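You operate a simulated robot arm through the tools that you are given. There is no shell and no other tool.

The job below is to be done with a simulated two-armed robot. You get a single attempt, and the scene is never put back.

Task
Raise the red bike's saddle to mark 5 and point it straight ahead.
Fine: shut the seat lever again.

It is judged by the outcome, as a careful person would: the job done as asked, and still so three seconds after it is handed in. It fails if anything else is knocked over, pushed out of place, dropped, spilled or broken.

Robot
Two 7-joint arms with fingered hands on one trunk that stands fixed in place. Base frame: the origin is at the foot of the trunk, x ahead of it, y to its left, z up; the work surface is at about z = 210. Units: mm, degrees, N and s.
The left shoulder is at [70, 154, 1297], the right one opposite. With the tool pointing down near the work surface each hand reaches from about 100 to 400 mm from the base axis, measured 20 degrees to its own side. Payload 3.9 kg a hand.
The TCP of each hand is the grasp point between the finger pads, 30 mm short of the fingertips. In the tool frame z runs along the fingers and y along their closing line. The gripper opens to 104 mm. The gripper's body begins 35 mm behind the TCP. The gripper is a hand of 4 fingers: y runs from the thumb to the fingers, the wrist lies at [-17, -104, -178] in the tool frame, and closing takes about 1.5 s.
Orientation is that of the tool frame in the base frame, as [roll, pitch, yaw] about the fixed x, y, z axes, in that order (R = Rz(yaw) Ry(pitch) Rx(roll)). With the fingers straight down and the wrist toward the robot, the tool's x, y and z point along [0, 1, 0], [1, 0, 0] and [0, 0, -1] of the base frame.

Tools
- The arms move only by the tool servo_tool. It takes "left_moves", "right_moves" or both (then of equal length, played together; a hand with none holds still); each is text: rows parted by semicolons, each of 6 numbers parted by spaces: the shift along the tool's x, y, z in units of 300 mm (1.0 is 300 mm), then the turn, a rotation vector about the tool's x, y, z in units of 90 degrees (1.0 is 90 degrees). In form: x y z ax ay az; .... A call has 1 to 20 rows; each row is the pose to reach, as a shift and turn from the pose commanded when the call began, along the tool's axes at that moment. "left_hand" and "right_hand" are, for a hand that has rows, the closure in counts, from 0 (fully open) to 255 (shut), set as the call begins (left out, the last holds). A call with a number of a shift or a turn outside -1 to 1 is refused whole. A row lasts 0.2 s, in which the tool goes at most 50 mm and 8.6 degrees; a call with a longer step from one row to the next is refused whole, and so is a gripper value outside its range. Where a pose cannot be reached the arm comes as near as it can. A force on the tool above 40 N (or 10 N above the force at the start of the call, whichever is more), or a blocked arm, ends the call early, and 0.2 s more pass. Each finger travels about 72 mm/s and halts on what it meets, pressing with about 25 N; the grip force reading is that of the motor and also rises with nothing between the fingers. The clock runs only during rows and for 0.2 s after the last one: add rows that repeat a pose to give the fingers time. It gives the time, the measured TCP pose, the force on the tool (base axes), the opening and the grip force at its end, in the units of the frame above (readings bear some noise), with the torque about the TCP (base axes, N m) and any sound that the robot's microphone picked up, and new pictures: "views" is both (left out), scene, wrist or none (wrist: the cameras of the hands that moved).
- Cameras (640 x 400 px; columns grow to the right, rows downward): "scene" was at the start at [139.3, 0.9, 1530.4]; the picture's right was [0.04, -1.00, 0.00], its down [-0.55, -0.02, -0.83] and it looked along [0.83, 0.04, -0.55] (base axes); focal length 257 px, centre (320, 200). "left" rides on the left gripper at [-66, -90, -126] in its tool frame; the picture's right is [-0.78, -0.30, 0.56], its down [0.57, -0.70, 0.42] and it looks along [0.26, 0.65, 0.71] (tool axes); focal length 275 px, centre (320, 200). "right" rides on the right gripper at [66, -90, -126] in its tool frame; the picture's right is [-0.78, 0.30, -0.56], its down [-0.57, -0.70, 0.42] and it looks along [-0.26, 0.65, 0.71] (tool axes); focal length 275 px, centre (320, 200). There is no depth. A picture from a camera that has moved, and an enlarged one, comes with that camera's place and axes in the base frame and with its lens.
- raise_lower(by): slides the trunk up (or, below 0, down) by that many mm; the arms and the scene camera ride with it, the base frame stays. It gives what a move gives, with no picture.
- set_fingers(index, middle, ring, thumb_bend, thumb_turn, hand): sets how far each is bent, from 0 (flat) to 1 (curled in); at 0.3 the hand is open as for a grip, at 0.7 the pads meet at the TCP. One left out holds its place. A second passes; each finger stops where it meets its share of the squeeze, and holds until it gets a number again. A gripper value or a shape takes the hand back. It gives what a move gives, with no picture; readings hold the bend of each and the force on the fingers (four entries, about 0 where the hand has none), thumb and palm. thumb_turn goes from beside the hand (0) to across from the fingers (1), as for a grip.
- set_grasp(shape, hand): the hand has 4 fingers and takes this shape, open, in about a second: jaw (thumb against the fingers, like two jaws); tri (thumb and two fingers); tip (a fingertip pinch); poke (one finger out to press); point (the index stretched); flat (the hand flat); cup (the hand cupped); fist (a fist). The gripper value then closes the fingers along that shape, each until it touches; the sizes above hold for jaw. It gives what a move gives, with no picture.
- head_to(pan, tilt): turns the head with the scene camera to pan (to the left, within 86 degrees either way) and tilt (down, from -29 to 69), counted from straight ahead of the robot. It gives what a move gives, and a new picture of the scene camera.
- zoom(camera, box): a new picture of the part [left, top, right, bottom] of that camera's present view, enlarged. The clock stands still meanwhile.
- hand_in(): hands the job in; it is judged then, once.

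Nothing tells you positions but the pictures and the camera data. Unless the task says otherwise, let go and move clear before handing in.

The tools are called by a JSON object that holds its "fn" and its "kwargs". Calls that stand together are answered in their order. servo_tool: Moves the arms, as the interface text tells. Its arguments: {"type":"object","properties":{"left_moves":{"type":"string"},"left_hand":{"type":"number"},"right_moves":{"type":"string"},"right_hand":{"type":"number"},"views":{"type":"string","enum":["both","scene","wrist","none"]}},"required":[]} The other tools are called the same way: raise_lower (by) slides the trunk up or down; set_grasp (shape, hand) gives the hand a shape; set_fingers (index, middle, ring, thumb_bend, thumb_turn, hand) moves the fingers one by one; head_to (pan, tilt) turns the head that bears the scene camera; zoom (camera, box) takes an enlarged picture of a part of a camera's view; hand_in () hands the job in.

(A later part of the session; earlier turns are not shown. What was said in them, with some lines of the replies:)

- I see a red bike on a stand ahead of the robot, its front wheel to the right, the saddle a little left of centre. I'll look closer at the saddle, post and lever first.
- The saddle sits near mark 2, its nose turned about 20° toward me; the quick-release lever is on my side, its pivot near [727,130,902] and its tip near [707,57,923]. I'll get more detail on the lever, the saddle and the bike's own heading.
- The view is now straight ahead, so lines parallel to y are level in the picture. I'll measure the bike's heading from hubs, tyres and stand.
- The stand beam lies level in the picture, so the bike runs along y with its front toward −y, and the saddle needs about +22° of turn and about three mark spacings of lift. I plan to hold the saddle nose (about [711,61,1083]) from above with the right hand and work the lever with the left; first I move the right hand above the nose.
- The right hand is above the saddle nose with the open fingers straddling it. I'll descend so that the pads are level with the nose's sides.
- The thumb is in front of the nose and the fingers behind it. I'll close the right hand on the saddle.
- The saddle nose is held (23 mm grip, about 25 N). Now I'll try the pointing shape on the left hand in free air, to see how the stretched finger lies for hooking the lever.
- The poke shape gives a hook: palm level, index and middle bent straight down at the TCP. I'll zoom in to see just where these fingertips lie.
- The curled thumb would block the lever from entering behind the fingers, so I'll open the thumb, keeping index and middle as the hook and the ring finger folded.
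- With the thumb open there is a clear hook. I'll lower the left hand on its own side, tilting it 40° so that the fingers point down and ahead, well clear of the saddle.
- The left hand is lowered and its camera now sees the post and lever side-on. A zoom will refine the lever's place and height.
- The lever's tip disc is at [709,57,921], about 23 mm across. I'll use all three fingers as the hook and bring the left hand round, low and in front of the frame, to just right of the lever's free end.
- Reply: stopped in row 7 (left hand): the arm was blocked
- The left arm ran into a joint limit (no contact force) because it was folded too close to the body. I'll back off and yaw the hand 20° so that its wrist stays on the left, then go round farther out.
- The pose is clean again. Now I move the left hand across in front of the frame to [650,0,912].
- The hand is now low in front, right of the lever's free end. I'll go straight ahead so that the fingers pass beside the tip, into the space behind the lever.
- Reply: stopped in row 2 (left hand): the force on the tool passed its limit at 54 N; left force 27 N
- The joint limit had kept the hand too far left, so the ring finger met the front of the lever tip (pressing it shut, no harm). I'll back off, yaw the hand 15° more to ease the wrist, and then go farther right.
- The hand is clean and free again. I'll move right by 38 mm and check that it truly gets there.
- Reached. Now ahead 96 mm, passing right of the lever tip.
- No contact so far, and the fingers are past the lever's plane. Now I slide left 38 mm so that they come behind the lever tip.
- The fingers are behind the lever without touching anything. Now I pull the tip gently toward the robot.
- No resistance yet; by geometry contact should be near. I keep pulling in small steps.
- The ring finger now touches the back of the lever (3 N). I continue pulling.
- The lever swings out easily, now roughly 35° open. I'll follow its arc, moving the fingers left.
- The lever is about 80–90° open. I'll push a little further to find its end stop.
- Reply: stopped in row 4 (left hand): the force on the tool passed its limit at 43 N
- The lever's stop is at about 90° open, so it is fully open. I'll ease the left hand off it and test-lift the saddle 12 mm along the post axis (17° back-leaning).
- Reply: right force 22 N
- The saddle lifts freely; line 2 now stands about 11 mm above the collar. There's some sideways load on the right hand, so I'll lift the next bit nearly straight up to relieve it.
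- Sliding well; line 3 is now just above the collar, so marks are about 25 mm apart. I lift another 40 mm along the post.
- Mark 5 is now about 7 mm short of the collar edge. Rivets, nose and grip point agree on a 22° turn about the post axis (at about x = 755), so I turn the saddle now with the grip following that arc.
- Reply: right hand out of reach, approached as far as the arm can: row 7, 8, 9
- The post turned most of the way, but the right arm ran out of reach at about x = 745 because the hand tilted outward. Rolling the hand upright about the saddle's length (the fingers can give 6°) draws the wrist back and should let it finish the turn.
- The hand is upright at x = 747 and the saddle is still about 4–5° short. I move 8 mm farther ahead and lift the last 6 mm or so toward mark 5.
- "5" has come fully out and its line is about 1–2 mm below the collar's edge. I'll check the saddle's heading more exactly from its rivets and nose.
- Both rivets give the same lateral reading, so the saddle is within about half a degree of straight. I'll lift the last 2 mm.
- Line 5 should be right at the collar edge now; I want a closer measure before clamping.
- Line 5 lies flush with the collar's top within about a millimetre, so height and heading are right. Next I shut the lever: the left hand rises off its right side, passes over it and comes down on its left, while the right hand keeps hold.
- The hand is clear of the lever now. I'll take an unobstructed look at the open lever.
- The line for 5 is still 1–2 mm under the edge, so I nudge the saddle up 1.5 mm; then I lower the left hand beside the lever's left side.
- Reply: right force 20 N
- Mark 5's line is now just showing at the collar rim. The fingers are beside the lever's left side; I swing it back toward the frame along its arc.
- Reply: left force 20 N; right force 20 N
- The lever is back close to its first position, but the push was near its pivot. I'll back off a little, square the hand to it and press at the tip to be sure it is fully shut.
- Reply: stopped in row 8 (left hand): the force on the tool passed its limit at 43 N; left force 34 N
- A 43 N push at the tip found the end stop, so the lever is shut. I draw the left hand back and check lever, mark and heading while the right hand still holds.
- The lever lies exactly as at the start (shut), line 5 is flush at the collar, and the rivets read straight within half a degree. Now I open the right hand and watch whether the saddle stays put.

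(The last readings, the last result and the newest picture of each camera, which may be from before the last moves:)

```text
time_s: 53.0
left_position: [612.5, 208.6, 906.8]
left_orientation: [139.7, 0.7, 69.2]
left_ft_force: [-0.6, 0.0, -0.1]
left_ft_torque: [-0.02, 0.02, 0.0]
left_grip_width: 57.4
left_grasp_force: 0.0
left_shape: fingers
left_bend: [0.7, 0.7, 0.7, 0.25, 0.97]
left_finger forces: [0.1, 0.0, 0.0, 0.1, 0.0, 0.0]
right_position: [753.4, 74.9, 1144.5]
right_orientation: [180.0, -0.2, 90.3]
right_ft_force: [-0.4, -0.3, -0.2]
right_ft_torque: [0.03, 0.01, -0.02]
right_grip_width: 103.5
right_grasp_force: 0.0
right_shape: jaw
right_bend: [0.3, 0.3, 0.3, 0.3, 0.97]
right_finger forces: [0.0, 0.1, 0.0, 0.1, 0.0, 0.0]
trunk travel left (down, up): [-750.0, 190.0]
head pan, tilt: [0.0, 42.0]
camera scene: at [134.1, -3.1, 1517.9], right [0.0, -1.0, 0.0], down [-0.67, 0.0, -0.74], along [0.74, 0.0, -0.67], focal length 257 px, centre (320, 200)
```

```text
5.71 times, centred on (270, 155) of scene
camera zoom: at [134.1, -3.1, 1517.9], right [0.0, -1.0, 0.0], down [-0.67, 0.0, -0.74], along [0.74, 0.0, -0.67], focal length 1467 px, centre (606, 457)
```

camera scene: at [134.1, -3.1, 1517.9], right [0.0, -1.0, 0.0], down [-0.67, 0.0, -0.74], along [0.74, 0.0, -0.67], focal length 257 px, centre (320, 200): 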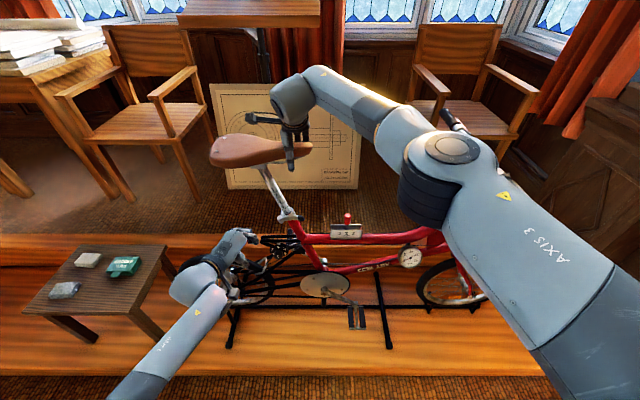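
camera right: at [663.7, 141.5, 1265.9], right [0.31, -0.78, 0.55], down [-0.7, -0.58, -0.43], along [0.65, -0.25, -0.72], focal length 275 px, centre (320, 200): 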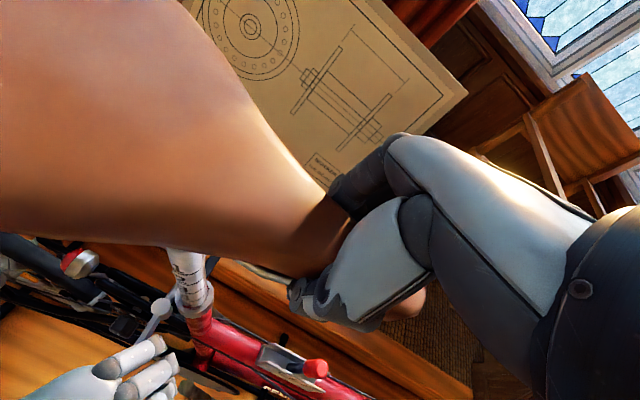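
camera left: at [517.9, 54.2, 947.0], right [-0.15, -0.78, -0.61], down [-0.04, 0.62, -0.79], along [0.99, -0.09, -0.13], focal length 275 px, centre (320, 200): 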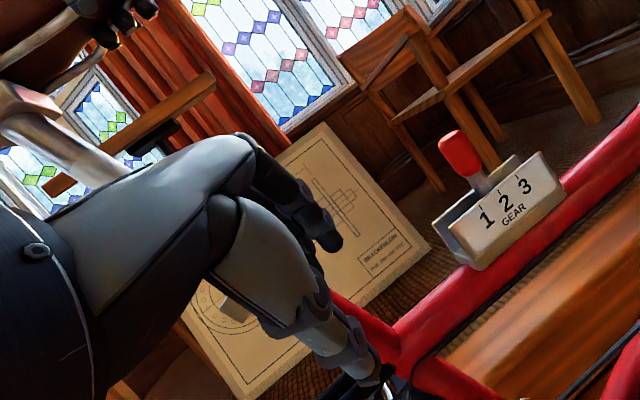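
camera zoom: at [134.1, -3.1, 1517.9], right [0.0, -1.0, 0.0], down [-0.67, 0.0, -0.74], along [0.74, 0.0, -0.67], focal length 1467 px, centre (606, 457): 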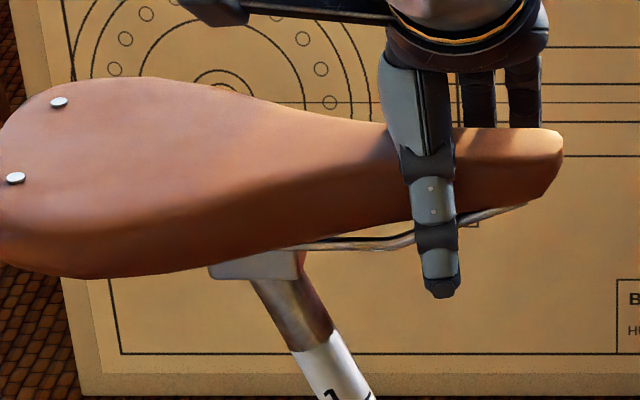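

The saddle stays put unheld. I raise the right hand straight up and bring it back toward me and to the right.

{"fn": "servo_tool", "kwargs": {"right_moves": "0 0 -0.08 0 0 0; 0 0 -0.16 0 0 0; 0 0 -0.24 0 0 0; 0 0 -0.32 0 0 0; 0 0 -0.4 0 0 0; -0.08 -0.1 -0.42 0 0 0; -0.16 -0.2 -0.44 0 0 0; -0.24 -0.3 -0.46 0 0 0; -0.32 -0.4 -0.46 0 0 0; -0.4 -0.5 -0.46 0 0 0; -0.48 -0.6 -0.46 0 0 0; -0.56 -0.7 -0.46 0 0 0; -0.56 -0.7 -0.46 0 0 0"}}

{"fn": "zoom", "kwargs": {"camera": "scene", "box": [220, 120, 320, 190]}}

{"fn": "zoom", "kwargs": {"camera": "right", "box": [0, 0, 320, 200]}}

```text
time_s: 55.8
left_position: [613.9, 209.0, 906.1]
left_orientation: [139.7, 0.7, 69.3]
left_ft_force: [-0.5, -1.0, -0.7]
left_ft_torque: [0.02, -0.03, 0.04]
left_grip_width: 57.4
left_grasp_force: 0.0
left_shape: fingers
left_bend: [0.7, 0.7, 0.7, 0.25, 0.97]
left_finger forces: [0.0, 0.1, 0.0, 0.0, 0.1, 0.1]
right_position: [546.5, -93.4, 1279.0]
right_orientation: [-180.0, -0.2, 90.3]
right_ft_force: [-0.1, 0.1, 0.9]
right_ft_torque: [-0.04, -0.02, 0.0]
right_grip_width: 103.7
right_grasp_force: 0.0
right_shape: jaw
right_bend: [0.3, 0.3, 0.3, 0.3, 0.97]
right_finger forces: [0.1, 0.0, 0.0, 0.0, 0.0, 0.1]
trunk travel left (down, up): [-750.0, 190.0]
head pan, tilt: [0.0, 42.0]
camera scene: at [134.8, -2.1, 1517.8], right [0.0, -1.0, 0.0], down [-0.67, 0.0, -0.74], along [0.74, 0.0, -0.67], focal length 257 px, centre (320, 200)
camera right: at [457.1, -28.1, 1405.3], right [0.3, -0.78, 0.55], down [-0.7, -0.58, -0.43], along [0.65, -0.26, -0.71], focal length 275 px, centre (320, 200)
```

scene: 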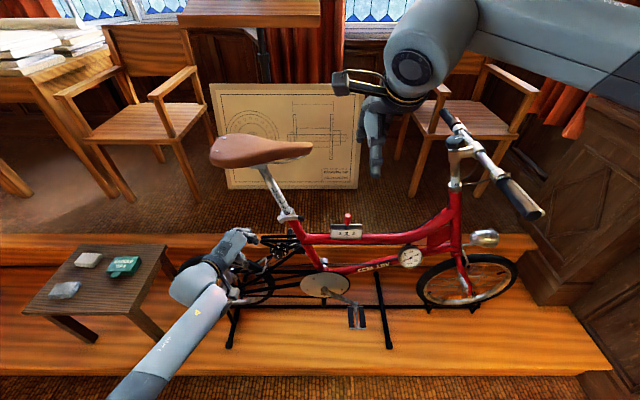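
right: 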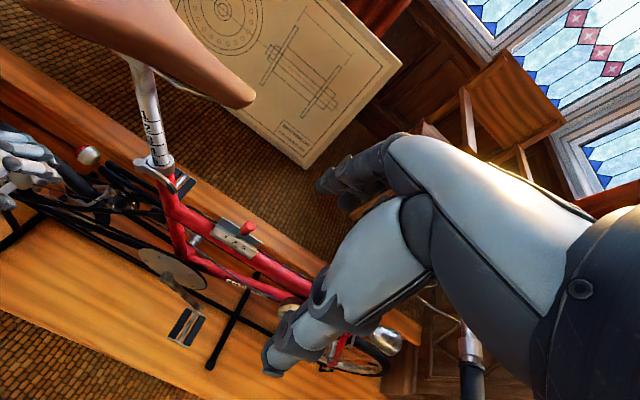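

```text
5.71 times, centred on (270, 155) of scene
camera zoom: at [134.8, -2.1, 1517.8], right [0.0, -1.0, 0.0], down [-0.67, 0.0, -0.74], along [0.74, 0.0, -0.67], focal length 1467 px, centre (606, 457)
```

zoom: 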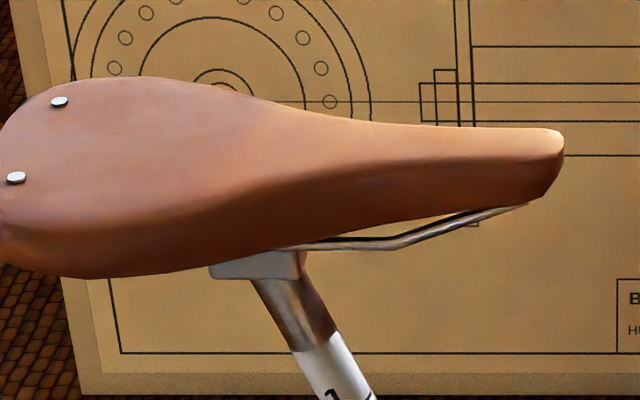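

```text
2.00 times, centred on (160, 100) of right
camera zoom: at [457.1, -28.1, 1405.3], right [0.3, -0.78, 0.55], down [-0.7, -0.58, -0.43], along [0.65, -0.26, -0.71], focal length 551 px, centre (640, 400)
```

zoom: 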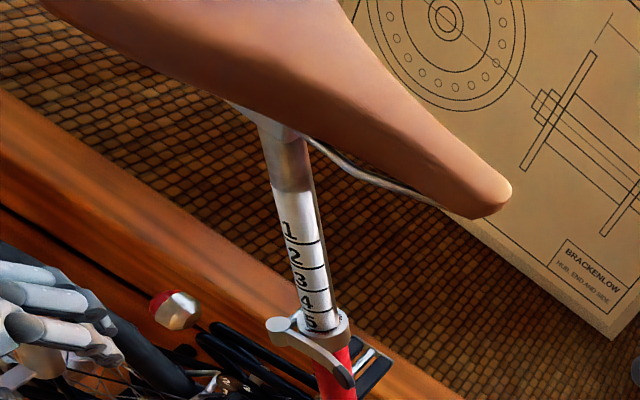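

The saddle stands alone at mark 5. One more check on heading: the clamp block's near lower edge under the saddle should be level in this straight-ahead view.

{"fn": "zoom", "kwargs": {"camera": "scene", "box": [252, 158, 282, 178]}}

{"fn": "zoom", "kwargs": {"camera": "scene", "box": [205, 125, 265, 165]}}

{"fn": "zoom", "kwargs": {"camera": "scene", "box": [300, 215, 460, 255]}}

```text
16.00 times, centred on (267, 168) of scene
camera zoom: at [134.8, -2.1, 1517.8], right [0.0, -1.0, 0.0], down [-0.67, 0.0, -0.74], along [0.74, 0.0, -0.67], focal length 4108 px, centre (1168, 712)
```

zoom: 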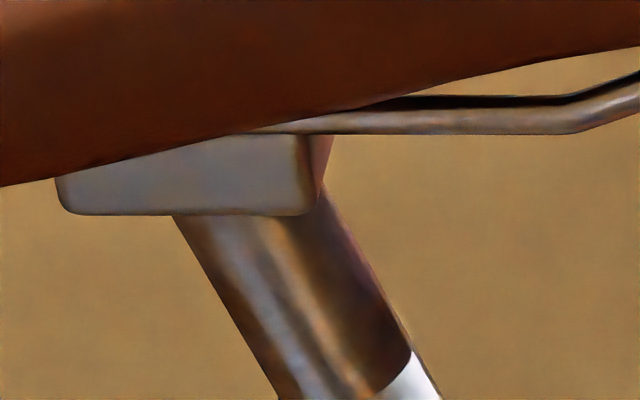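

```text
10.00 times, centred on (235, 145) of scene
camera zoom: at [134.8, -2.1, 1517.8], right [0.0, -1.0, 0.0], down [-0.67, 0.0, -0.74], along [0.74, 0.0, -0.67], focal length 2567 px, centre (1170, 750)
```

zoom: 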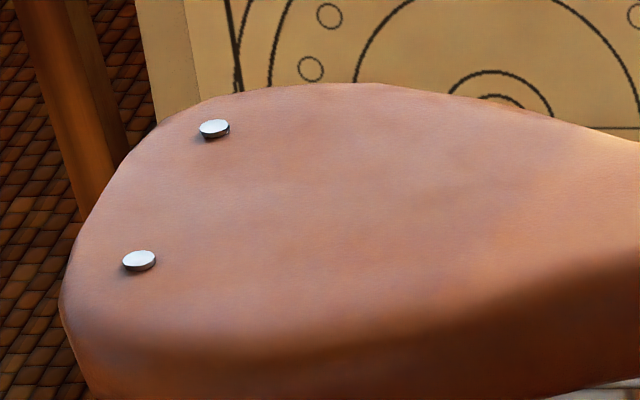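

```text
4.00 times, centred on (380, 235) of scene
camera zoom: at [134.8, -2.1, 1517.8], right [0.0, -1.0, 0.0], down [-0.67, 0.0, -0.74], along [0.74, 0.0, -0.67], focal length 1027 px, centre (80, 60)
```

zoom: 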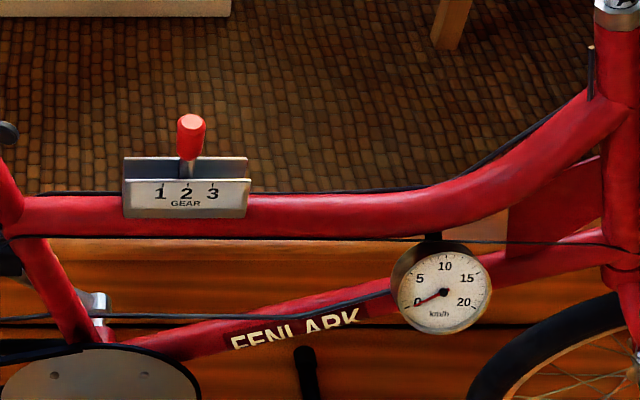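

The clamp block, gear bracket and rivets all read level, so saddle and frame are aligned. I draw the left hand farther clear and take a last look.

{"fn": "servo_tool", "kwargs": {"left_moves": "0.033 0.018 -0.063 0 0 0; 0.066 0.036 -0.126 0 0 0; 0.098 0.055 -0.189 0 0 0; 0.131 0.073 -0.252 0 0 0; 0.164 0.091 -0.315 0 0 0; 0.164 0.091 -0.315 0 0 0", "views": "scene"}}

{"fn": "zoom", "kwargs": {"camera": "scene", "box": [240, 180, 340, 250]}}

```text
time_s: 57.2
left_position: [592.6, 270.2, 996.7]
left_orientation: [139.7, 0.7, 69.3]
left_ft_force: [-0.3, -0.2, -0.5]
left_ft_torque: [0.0, -0.03, -0.02]
left_grip_width: 57.3
left_grasp_force: 0.0
left_shape: fingers
left_bend: [0.7, 0.7, 0.7, 0.25, 0.97]
left_finger forces: [0.0, 0.1, 0.1, 0.0, 0.1, 0.0]
right_position: [547.2, -93.0, 1279.1]
right_orientation: [-180.0, -0.3, 90.3]
right_ft_force: [0.1, -0.2, 0.2]
right_ft_torque: [-0.03, 0.03, 0.0]
right_grip_width: 103.9
right_grasp_force: 0.0
right_shape: jaw
right_bend: [0.3, 0.3, 0.3, 0.3, 0.97]
right_finger forces: [0.0, 0.1, 0.1, 0.0, 0.1, 0.0]
trunk travel left (down, up): [-750.0, 190.0]
head pan, tilt: [0.0, 42.0]
camera scene: at [134.4, -3.6, 1517.8], right [0.0, -1.0, 0.0], down [-0.67, 0.0, -0.74], along [0.74, 0.0, -0.67], focal length 257 px, centre (320, 200)
```

scene: 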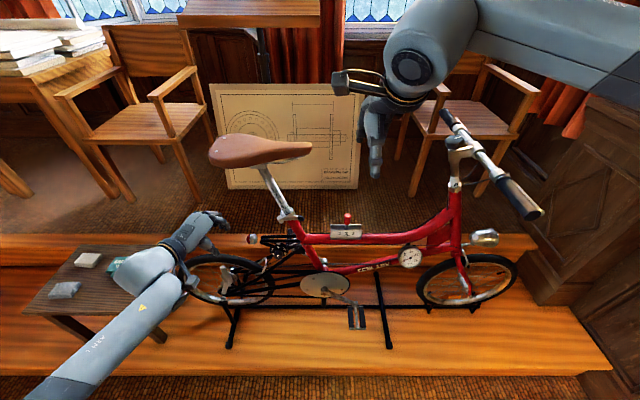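

```text
5.71 times, centred on (290, 215) of scene
camera zoom: at [134.4, -3.6, 1517.8], right [0.0, -1.0, 0.0], down [-0.67, 0.0, -0.74], along [0.74, 0.0, -0.67], focal length 1467 px, centre (491, 114)
```

zoom: 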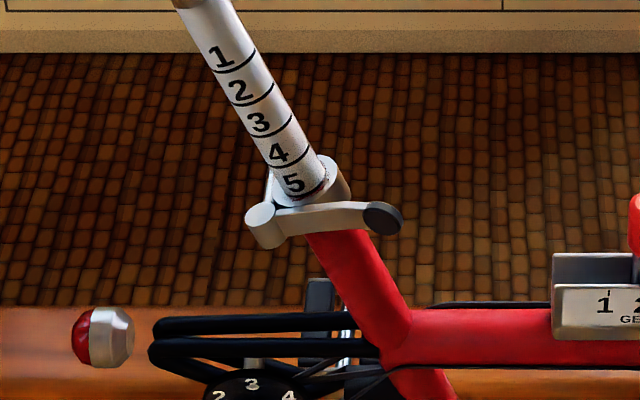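

The saddle stands at mark 5 and points straight ahead. The lever is shut as it was at the start, both hands are clear, and nothing else looks moved. I hand the job in.

{"fn": "hand_in", "kwargs": {}}

```text
The job is handed in.
```

The red bike's saddle is at mark 5 and points straight ahead, and the seat lever is shut again. I've handed the job in.

- **Height:** the line for mark 5 sits flush with the top of the collar, within about a millimetre.
- **Heading:** the saddle was turned about 22° toward me. I turned it back, and the rivets and clamp block now read straight along the frame to within about a degree.
- **Lever:** I pressed it at the tip until it reached its stop. The saddle stayed put when I let go.

Both hands are clear, and nothing else looks moved. On the way in, the left hand bumped the lever tip once, with about 54 N in the closing direction; I saw no harm from it.
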